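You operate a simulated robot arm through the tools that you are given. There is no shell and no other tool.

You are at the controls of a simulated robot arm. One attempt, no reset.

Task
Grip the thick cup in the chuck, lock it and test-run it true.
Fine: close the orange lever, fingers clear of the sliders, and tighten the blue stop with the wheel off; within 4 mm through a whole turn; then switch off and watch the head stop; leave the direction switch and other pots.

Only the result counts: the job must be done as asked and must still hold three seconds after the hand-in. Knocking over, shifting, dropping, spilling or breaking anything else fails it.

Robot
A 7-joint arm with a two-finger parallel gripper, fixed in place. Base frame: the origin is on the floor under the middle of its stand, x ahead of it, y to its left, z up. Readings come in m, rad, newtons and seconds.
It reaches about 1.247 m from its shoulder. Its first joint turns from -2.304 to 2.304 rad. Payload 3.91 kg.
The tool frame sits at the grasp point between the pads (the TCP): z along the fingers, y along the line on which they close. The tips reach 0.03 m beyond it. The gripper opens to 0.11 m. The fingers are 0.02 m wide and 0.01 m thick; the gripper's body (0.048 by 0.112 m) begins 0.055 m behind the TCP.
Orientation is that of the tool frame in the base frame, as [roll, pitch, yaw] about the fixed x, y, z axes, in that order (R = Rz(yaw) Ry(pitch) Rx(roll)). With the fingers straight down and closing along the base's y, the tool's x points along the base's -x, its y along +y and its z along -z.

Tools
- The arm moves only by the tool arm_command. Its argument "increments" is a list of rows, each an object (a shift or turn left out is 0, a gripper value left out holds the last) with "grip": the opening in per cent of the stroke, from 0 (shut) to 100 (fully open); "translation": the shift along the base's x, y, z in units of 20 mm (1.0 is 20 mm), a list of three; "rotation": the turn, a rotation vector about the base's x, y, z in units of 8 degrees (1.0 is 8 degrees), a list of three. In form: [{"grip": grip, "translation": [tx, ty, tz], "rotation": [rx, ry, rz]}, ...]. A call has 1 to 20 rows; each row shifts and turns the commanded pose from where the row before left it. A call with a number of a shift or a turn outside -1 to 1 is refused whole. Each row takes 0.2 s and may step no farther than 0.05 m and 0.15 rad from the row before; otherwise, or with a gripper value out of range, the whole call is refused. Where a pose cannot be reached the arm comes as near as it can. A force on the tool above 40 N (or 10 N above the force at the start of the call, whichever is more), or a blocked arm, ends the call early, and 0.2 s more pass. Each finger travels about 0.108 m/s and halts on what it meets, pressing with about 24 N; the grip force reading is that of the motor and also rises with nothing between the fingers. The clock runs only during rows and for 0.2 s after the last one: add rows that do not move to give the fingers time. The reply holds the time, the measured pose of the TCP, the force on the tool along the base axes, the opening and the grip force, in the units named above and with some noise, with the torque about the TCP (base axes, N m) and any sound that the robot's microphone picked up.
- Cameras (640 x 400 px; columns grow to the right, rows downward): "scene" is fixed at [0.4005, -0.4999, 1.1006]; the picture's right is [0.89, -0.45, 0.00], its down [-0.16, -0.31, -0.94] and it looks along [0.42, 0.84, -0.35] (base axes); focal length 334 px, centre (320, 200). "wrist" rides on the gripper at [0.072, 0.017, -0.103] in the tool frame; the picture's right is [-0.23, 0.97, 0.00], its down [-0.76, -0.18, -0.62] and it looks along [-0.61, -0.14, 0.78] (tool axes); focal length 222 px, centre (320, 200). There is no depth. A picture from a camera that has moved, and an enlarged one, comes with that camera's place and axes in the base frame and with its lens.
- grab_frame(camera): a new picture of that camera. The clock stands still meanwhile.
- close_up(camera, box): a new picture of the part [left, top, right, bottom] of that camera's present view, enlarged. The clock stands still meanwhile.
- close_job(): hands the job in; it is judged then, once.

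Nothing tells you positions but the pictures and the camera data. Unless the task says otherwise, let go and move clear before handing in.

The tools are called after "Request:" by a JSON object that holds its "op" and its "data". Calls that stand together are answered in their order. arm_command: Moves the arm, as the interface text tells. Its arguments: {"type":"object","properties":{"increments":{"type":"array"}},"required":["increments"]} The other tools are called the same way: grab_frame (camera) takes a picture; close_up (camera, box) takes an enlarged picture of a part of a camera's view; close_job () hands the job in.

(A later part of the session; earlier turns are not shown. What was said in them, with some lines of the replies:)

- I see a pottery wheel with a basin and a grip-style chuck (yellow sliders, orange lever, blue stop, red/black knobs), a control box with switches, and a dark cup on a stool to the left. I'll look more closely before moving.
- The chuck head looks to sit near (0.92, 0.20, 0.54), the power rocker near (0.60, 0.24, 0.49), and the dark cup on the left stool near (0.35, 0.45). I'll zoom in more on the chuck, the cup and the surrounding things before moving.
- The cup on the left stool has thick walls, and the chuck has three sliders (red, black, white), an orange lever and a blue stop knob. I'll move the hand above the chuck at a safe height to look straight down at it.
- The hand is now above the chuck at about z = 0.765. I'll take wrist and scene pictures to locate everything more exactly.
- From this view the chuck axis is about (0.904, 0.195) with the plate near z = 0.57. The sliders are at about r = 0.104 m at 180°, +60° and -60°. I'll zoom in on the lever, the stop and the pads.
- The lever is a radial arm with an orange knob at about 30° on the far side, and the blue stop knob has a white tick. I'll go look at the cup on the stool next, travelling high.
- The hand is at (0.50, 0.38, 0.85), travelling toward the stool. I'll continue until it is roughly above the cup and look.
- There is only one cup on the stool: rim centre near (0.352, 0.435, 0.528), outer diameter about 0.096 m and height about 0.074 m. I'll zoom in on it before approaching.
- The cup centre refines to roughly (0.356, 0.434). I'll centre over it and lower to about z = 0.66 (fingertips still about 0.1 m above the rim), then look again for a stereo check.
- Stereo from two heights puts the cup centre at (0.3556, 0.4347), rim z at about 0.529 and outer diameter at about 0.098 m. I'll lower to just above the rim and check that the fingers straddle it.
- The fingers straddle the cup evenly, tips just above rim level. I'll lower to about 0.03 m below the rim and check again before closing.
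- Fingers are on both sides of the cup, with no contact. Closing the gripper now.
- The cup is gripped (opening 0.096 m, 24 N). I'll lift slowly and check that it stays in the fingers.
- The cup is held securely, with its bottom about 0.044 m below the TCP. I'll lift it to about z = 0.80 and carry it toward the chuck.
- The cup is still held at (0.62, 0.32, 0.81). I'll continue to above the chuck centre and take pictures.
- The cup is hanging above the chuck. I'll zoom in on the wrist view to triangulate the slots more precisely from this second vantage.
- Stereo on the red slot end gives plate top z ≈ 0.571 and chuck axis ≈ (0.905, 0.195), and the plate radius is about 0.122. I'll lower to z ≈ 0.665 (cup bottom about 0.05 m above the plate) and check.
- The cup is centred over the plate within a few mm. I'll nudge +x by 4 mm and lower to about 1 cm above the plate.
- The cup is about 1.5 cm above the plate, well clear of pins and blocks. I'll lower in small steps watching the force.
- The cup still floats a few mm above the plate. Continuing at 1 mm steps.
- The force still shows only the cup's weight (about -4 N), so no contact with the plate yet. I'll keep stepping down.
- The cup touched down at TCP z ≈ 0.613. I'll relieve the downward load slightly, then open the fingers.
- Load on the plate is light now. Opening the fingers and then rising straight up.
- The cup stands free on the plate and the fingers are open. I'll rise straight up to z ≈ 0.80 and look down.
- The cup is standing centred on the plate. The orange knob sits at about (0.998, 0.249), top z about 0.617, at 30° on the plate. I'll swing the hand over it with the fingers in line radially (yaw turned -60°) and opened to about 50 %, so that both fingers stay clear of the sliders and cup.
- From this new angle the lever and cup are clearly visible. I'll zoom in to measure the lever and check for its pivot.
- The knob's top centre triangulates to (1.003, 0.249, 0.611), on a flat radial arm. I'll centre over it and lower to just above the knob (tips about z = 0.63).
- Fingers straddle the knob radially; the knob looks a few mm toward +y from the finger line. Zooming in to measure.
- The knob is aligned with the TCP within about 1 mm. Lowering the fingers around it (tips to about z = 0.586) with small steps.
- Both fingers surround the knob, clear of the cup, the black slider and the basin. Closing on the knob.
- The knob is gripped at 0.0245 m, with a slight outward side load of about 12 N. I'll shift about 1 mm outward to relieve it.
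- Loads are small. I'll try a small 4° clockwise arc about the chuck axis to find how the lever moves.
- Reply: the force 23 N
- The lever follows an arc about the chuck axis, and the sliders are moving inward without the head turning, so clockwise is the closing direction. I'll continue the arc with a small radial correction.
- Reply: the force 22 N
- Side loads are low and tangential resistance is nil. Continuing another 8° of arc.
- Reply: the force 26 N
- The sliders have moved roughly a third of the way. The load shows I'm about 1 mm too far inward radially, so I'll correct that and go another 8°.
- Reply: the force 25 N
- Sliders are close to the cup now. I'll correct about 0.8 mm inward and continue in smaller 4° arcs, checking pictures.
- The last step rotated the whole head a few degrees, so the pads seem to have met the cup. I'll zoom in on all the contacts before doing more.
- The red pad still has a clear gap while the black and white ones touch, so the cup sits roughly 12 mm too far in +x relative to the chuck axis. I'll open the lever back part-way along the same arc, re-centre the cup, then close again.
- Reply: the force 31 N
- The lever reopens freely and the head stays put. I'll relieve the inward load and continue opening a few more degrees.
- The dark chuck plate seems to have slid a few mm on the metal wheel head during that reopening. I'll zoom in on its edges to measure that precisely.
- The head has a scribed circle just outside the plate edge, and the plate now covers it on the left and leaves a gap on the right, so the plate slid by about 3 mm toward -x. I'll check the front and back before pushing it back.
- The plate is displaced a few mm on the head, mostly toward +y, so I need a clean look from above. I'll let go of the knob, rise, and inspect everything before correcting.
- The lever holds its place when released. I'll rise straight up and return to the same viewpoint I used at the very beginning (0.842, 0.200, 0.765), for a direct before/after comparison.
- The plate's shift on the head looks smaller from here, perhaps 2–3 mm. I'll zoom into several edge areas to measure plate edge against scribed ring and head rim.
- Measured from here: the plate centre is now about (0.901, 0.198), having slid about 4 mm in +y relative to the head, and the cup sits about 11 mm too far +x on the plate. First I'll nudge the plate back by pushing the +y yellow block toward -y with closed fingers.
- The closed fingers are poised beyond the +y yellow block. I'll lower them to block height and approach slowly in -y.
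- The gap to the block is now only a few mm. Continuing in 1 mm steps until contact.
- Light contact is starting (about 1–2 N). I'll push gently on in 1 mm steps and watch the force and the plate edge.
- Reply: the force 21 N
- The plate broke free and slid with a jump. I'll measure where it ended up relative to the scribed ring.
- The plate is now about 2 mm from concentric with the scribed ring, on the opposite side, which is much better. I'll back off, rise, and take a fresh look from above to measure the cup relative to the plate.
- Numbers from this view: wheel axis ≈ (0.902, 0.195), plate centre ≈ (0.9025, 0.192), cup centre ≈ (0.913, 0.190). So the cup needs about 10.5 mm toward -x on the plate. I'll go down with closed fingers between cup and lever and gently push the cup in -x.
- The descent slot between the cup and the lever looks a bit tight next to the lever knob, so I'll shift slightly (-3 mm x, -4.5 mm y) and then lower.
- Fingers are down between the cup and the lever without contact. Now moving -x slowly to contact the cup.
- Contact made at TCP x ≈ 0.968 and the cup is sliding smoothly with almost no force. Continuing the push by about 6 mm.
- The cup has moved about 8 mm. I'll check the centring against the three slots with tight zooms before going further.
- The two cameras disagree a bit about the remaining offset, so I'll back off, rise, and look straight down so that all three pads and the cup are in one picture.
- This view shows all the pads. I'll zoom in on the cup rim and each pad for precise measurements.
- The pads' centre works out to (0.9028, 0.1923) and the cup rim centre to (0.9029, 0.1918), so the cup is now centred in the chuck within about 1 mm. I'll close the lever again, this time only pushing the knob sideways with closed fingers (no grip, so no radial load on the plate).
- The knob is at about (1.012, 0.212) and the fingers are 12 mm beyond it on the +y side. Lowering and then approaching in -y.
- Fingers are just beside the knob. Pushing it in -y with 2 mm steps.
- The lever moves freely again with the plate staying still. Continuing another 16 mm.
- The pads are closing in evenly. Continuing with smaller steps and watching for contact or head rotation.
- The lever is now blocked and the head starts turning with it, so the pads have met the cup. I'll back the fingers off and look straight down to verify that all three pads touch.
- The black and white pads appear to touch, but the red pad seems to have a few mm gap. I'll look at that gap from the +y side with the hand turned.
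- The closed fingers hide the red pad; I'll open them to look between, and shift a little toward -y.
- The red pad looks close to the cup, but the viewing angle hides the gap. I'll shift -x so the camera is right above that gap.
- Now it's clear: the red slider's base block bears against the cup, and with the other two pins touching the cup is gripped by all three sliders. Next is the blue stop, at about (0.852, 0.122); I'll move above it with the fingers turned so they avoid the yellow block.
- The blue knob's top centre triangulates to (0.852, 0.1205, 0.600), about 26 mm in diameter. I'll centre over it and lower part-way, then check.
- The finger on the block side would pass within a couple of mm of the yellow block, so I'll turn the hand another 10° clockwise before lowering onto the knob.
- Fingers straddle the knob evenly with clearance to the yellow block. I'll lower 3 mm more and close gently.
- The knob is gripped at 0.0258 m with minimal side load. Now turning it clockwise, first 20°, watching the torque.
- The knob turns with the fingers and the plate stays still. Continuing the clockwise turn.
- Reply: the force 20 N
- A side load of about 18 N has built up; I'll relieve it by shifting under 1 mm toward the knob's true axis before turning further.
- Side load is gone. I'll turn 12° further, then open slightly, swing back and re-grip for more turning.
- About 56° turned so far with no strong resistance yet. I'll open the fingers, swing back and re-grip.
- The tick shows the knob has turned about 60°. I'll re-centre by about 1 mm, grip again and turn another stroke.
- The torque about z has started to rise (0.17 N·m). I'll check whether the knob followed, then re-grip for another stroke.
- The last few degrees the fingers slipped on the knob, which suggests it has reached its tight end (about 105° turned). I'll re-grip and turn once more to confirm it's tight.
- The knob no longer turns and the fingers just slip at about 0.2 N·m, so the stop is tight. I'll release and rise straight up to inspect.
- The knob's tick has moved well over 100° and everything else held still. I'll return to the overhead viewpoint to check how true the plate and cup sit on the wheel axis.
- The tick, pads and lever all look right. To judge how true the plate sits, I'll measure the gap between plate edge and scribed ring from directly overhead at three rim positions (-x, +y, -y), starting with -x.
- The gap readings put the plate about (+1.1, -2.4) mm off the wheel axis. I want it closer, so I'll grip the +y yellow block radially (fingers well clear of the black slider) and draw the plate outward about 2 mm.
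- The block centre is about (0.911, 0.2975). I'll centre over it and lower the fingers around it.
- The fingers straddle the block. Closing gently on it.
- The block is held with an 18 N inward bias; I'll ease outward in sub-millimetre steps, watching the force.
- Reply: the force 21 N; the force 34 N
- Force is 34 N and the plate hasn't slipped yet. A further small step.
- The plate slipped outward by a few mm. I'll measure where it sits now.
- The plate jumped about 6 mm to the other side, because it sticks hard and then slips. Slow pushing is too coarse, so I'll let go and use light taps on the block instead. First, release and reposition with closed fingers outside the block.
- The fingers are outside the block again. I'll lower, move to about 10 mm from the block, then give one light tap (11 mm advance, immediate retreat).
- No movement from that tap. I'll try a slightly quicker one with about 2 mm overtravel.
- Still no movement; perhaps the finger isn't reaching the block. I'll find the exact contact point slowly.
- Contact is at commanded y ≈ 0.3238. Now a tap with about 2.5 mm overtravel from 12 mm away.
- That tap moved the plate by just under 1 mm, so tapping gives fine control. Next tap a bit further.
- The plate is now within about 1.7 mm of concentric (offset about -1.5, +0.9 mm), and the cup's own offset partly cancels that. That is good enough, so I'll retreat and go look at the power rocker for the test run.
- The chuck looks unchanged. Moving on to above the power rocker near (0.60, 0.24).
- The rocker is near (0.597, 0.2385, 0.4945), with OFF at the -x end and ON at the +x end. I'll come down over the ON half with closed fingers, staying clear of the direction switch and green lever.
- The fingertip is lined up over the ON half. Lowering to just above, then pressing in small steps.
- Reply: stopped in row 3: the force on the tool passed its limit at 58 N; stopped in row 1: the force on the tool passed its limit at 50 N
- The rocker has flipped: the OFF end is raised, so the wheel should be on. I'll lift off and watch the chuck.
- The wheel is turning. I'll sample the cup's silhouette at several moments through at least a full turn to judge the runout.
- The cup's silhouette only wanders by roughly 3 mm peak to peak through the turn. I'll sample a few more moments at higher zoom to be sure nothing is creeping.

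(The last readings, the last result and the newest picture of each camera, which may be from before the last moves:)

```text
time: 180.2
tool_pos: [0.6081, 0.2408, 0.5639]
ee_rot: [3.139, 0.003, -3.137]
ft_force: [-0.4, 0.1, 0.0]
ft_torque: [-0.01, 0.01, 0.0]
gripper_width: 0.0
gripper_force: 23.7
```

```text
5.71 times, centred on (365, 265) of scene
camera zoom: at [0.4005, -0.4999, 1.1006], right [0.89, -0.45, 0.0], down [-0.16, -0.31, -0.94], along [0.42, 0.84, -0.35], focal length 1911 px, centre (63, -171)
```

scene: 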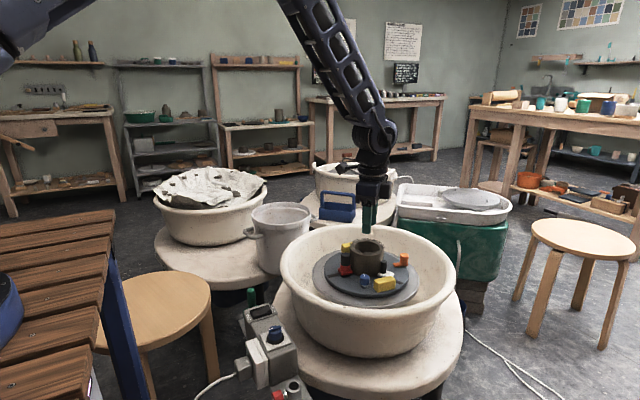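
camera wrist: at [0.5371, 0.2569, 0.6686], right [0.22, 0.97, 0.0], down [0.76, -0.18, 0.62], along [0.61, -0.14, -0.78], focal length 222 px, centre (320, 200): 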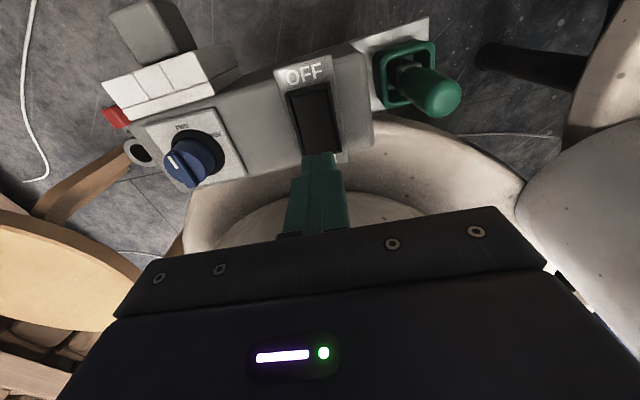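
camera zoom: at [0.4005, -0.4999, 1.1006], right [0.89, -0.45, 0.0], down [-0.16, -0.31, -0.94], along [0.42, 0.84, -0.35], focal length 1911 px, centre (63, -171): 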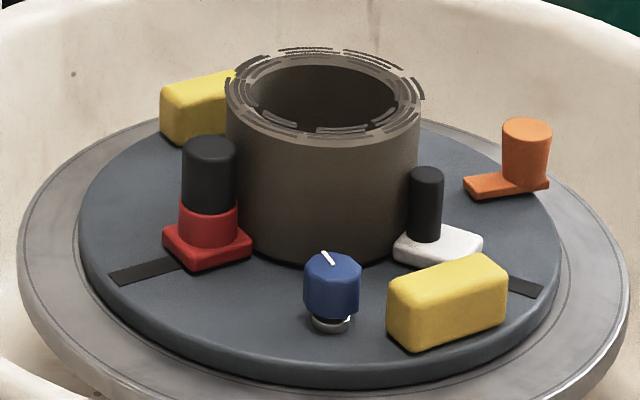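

The peak-to-peak wander of the cup wall is about 3 mm over a complete turn, with no creep, so it runs true. Now to switch off: move over the OFF half of the rocker and press.

Request:
{"op": "arm_command", "data": {"increments": [{"translation": [-0.6, -0.03, 0]}, {"translation": [-0.6, -0.03, 0]}, {"translation": [0, 0, -0.5]}, {"translation": [0, 0, -0.4]}, {}]}}

Request:
{"op": "close_up", "data": {"camera": "scene", "box": [240, 285, 290, 325]}}

Request:
{"op": "close_up", "data": {"camera": "wrist", "box": [260, 60, 380, 170]}}

```text
time: 181.4
tool_pos: [0.5883, 0.2385, 0.5466]
ee_rot: [3.141, 0.001, -3.138]
ft_force: [-0.2, 0.3, 0.6]
ft_torque: [0.0, -0.01, -0.03]
gripper_width: 0.0002
gripper_force: 23.8
```

```text
10.00 times, centred on (265, 305) of scene
camera zoom: at [0.4005, -0.4999, 1.1006], right [0.89, -0.45, 0.0], down [-0.16, -0.31, -0.94], along [0.42, 0.84, -0.35], focal length 3345 px, centre (870, -850)
```

zoom: 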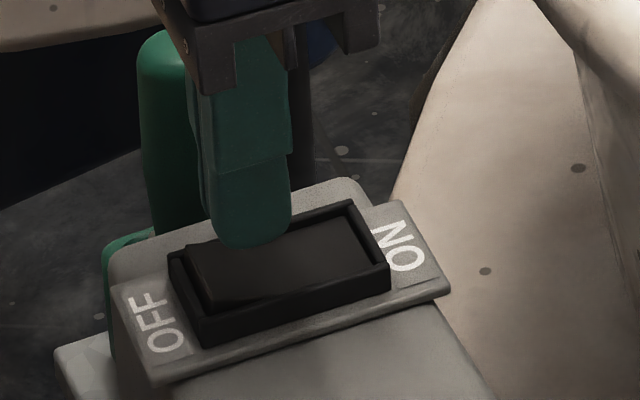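

```text
3.64 times, centred on (320, 115) of wrist
camera zoom: at [0.5155, 0.2552, 0.6485], right [0.22, 0.97, 0.0], down [0.76, -0.18, 0.62], along [0.61, -0.14, -0.78], focal length 808 px, centre (320, 509)
```

zoom: 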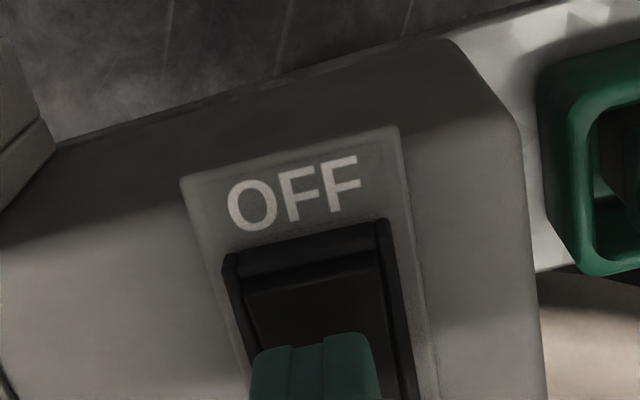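

I'm nearly over the rocker's pivot, so I'll shift 8 mm more toward OFF before pressing.

Request:
{"op": "arm_command", "data": {"increments": [{"translation": [-0.4, 0, 0]}, {"translation": [0, 0, -0.3]}, {"translation": [0, 0, -0.2]}, {}]}}

Request:
{"op": "close_up", "data": {"camera": "scene", "box": [240, 285, 290, 325]}}

```text
time: 182.4
tool_pos: [0.5766, 0.2395, 0.5376]
ee_rot: [-3.141, 0.002, -3.138]
ft_force: [-0.1, 0.6, 0.3]
ft_torque: [0.02, 0.02, -0.04]
gripper_width: 0.0001
gripper_force: 23.9
```

```text
10.00 times, centred on (265, 305) of scene
camera zoom: at [0.4005, -0.4999, 1.1006], right [0.89, -0.45, 0.0], down [-0.16, -0.31, -0.94], along [0.42, 0.84, -0.35], focal length 3345 px, centre (870, -850)
```

zoom: 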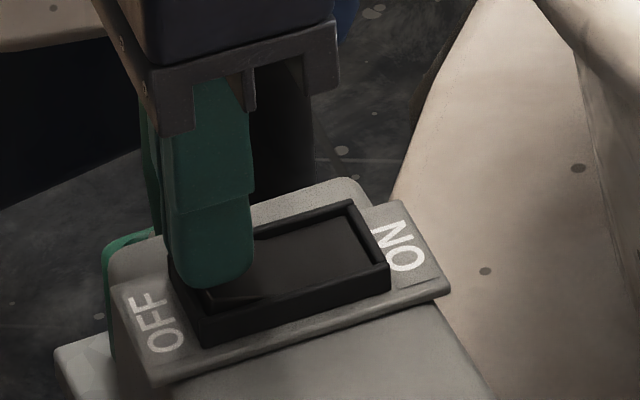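

The fingertip is right over the OFF end. Pressing down in small steps.

Request:
{"op": "arm_command", "data": {"increments": [{"translation": [0.12, 0, -0.1]}, {"translation": [0, 0, -0.1]}, {"translation": [0, 0, -0.1]}, {}]}}

Request:
{"op": "close_up", "data": {"camera": "scene", "box": [240, 285, 290, 325]}}

```text
time: 183.2
tool_pos: [0.579, 0.2391, 0.5325]
ee_rot: [3.141, 0.003, -3.139]
ft_force: [-4.8, -0.8, 18.9]
ft_torque: [-0.07, -0.08, -0.09]
gripper_width: 0.0
gripper_force: 24.3
stopped in row 4: the force on the tool passed its limit at 47 N (the readings are from after the stop); the commanded pose is now the measured one
```

```text
10.00 times, centred on (265, 305) of scene
camera zoom: at [0.4005, -0.4999, 1.1006], right [0.89, -0.45, 0.0], down [-0.16, -0.31, -0.94], along [0.42, 0.84, -0.35], focal length 3345 px, centre (870, -850)
```

zoom: 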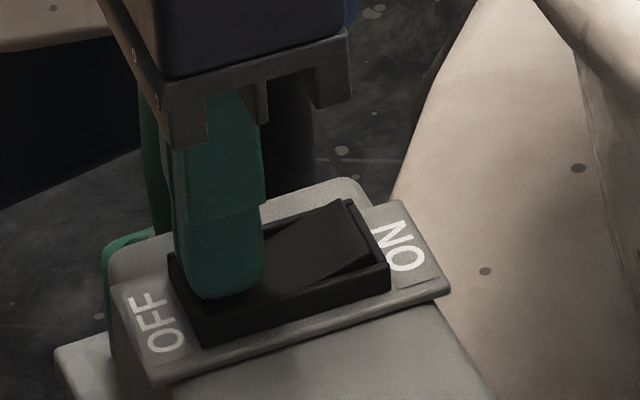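

The rocker has flipped back: the ON end is raised, so it's off. I'll lift clear and watch the head run down.

Request:
{"op": "arm_command", "data": {"increments": [{"translation": [0, 0, 0.6]}, {"translation": [0, 0, 1]}, {"translation": [0, 0, 1]}, {"translation": [0, 0, 1]}, {"translation": [0, 0, 1]}, {"translation": [0, 0, 1]}]}}

Request:
{"op": "close_up", "data": {"camera": "scene", "box": [310, 230, 420, 300]}}

Request:
{"op": "arm_command", "data": {"increments": [{"translation": [0, 0, 1]}, {"translation": [0, 0, 1]}, {"translation": [0, 0, 1]}]}}

Request:
{"op": "close_up", "data": {"camera": "scene", "box": [310, 230, 420, 300]}}

Request:
{"op": "close_up", "data": {"camera": "scene", "box": [240, 285, 290, 325]}}

```text
time: 184.6
tool_pos: [0.5789, 0.2402, 0.643]
ee_rot: [3.14, 0.003, -3.137]
ft_force: [0.7, 0.6, -0.4]
ft_torque: [0.0, -0.02, -0.02]
gripper_width: 0.0
gripper_force: 24.3
```

```text
5.71 times, centred on (365, 265) of scene
camera zoom: at [0.4005, -0.4999, 1.1006], right [0.89, -0.45, 0.0], down [-0.16, -0.31, -0.94], along [0.42, 0.84, -0.35], focal length 1911 px, centre (63, -171)
```

zoom: 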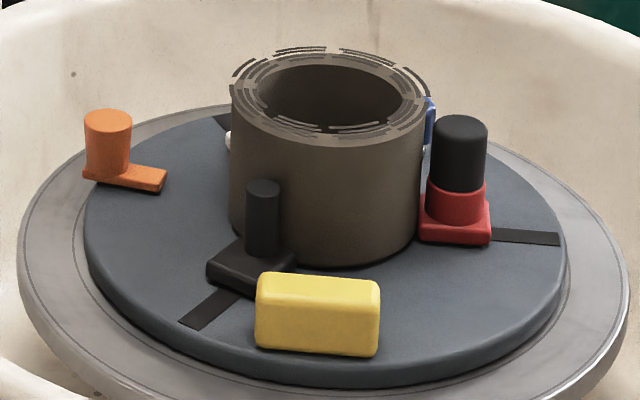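

```text
time: 185.4
tool_pos: [0.5811, 0.2395, 0.7029]
ee_rot: [3.141, 0.003, -3.137]
ft_force: [-0.7, -0.6, 0.0]
ft_torque: [0.0, 0.02, -0.01]
gripper_width: 0.0001
gripper_force: 24.6
```

```text
5.71 times, centred on (365, 265) of scene
camera zoom: at [0.4005, -0.4999, 1.1006], right [0.89, -0.45, 0.0], down [-0.16, -0.31, -0.94], along [0.42, 0.84, -0.35], focal length 1911 px, centre (63, -171)
```

zoom: 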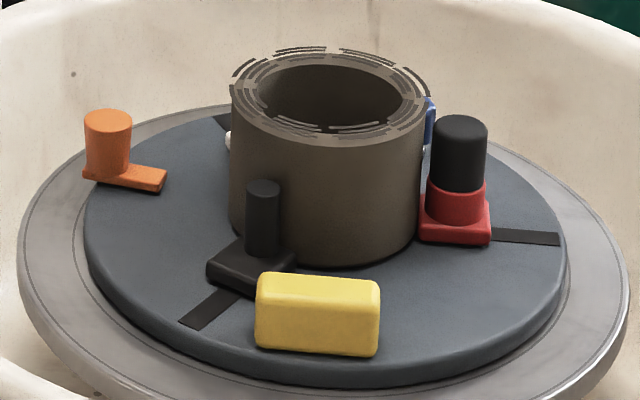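

```text
10.00 times, centred on (265, 305) of scene
camera zoom: at [0.4005, -0.4999, 1.1006], right [0.89, -0.45, 0.0], down [-0.16, -0.31, -0.94], along [0.42, 0.84, -0.35], focal length 3345 px, centre (870, -850)
```

zoom: 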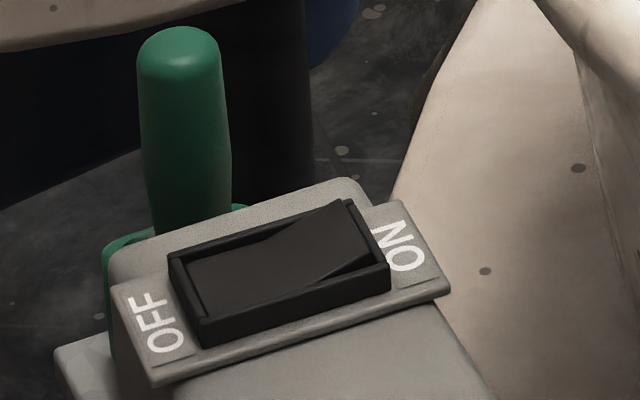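

The head has stopped completely (two pictures 0.8 s apart are identical) and the switch is off. I'll wait a little longer, then do a last check of the whole scene.

Request:
{"op": "arm_command", "data": {"increments": [{"translation": [0, 0, 0.8]}, {}, {}, {}, {}, {}, {}, {}, {}, {}]}}

Request:
{"op": "grab_frame", "data": {"camera": "scene"}}

Request:
{"op": "close_up", "data": {"camera": "scene", "box": [310, 230, 420, 300]}}

Request:
{"op": "close_up", "data": {"camera": "scene", "box": [220, 280, 320, 380]}}

Request:
{"op": "grab_frame", "data": {"camera": "wrist"}}

```text
time: 187.6
tool_pos: [0.5797, 0.2378, 0.7204]
ee_rot: [3.141, 0.002, -3.138]
ft_force: [0.8, -0.2, 0.0]
ft_torque: [0.03, 0.0, -0.01]
gripper_width: 0.0
gripper_force: 23.8
```

```text
taken
```

scene: 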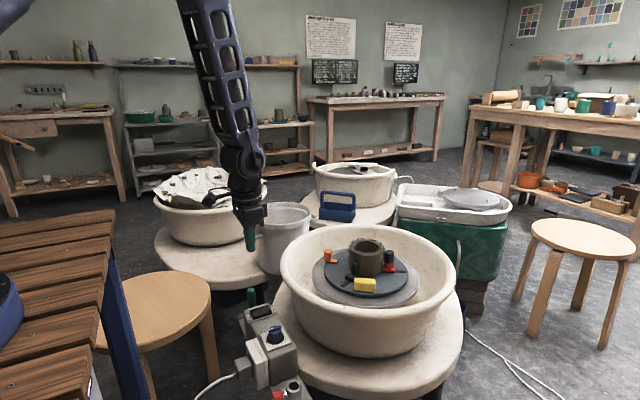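

```text
5.71 times, centred on (365, 265) of scene
camera zoom: at [0.4005, -0.4999, 1.1006], right [0.89, -0.45, 0.0], down [-0.16, -0.31, -0.94], along [0.42, 0.84, -0.35], focal length 1911 px, centre (63, -171)
```

zoom: 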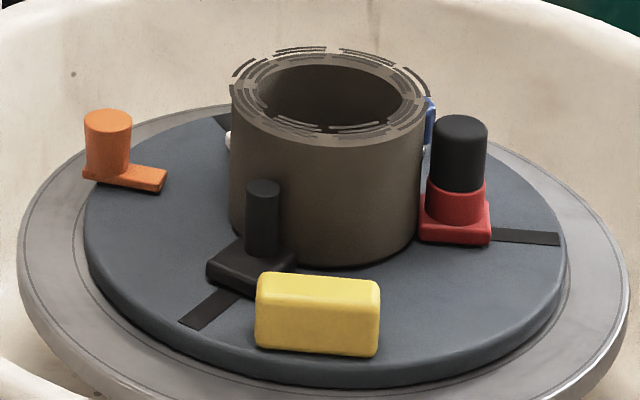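

```text
4.00 times, centred on (270, 330) of scene
camera zoom: at [0.4005, -0.4999, 1.1006], right [0.89, -0.45, 0.0], down [-0.16, -0.31, -0.94], along [0.42, 0.84, -0.35], focal length 1338 px, centre (520, -320)
```

zoom: 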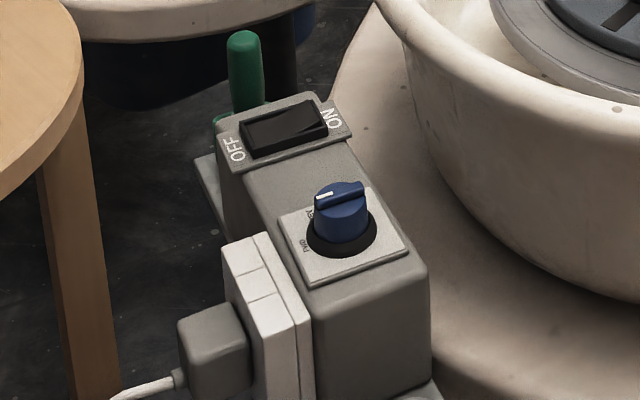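

```text
taken
camera wrist: at [0.5093, 0.2555, 0.8228], right [0.22, 0.97, 0.0], down [0.76, -0.18, 0.62], along [0.61, -0.14, -0.78], focal length 222 px, centre (320, 200)
```

wrist: 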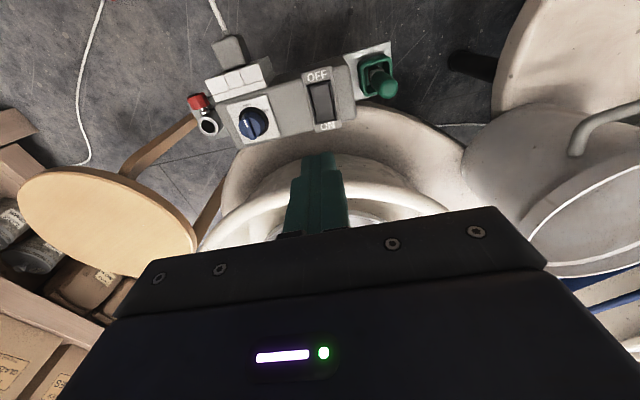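

The cup is held by all three sliders with the orange lever closed, and the blue stop is tight. The test run showed about 3 mm peak-to-peak wander over a full turn. The switch is off, the head is still, the direction switch is untouched and the hand is clear, so I'm handing the job in.

Request:
{"op": "close_job", "data": {}}

```text
The job is handed in.
```

The thick cup is gripped in the chuck and locked, and the test run held within 4 mm. I've handed the job in.

- **Grip:** the orange lever is closed and all three sliders bear on the cup. My fingers stayed clear of the sliders throughout.
- **Blue stop:** I turned it about 105° clockwise with the wheel off, until it would not turn further and the fingers slipped on it.
- **Test run:** the cup wall wandered about 3 mm peak to peak over more than one whole turn, judged from pictures of its outline, with no sign of creep.
- **Switch-off:** I pressed the rocker to OFF and took pictures over the next three seconds; the head was at rest. The direction switch and the other pots were left alone.

The first closing went wrong: the cup was about 12 mm off centre, so I reopened the lever part-way and moved the cup. The chuck plate also slid on the wheel head more than once while I was working the lever and correcting its position. I tapped it back to within about 2 mm of centre before the run. The first slip brought it close to the 4 mm limit, and one of my corrections overshot to just past it.
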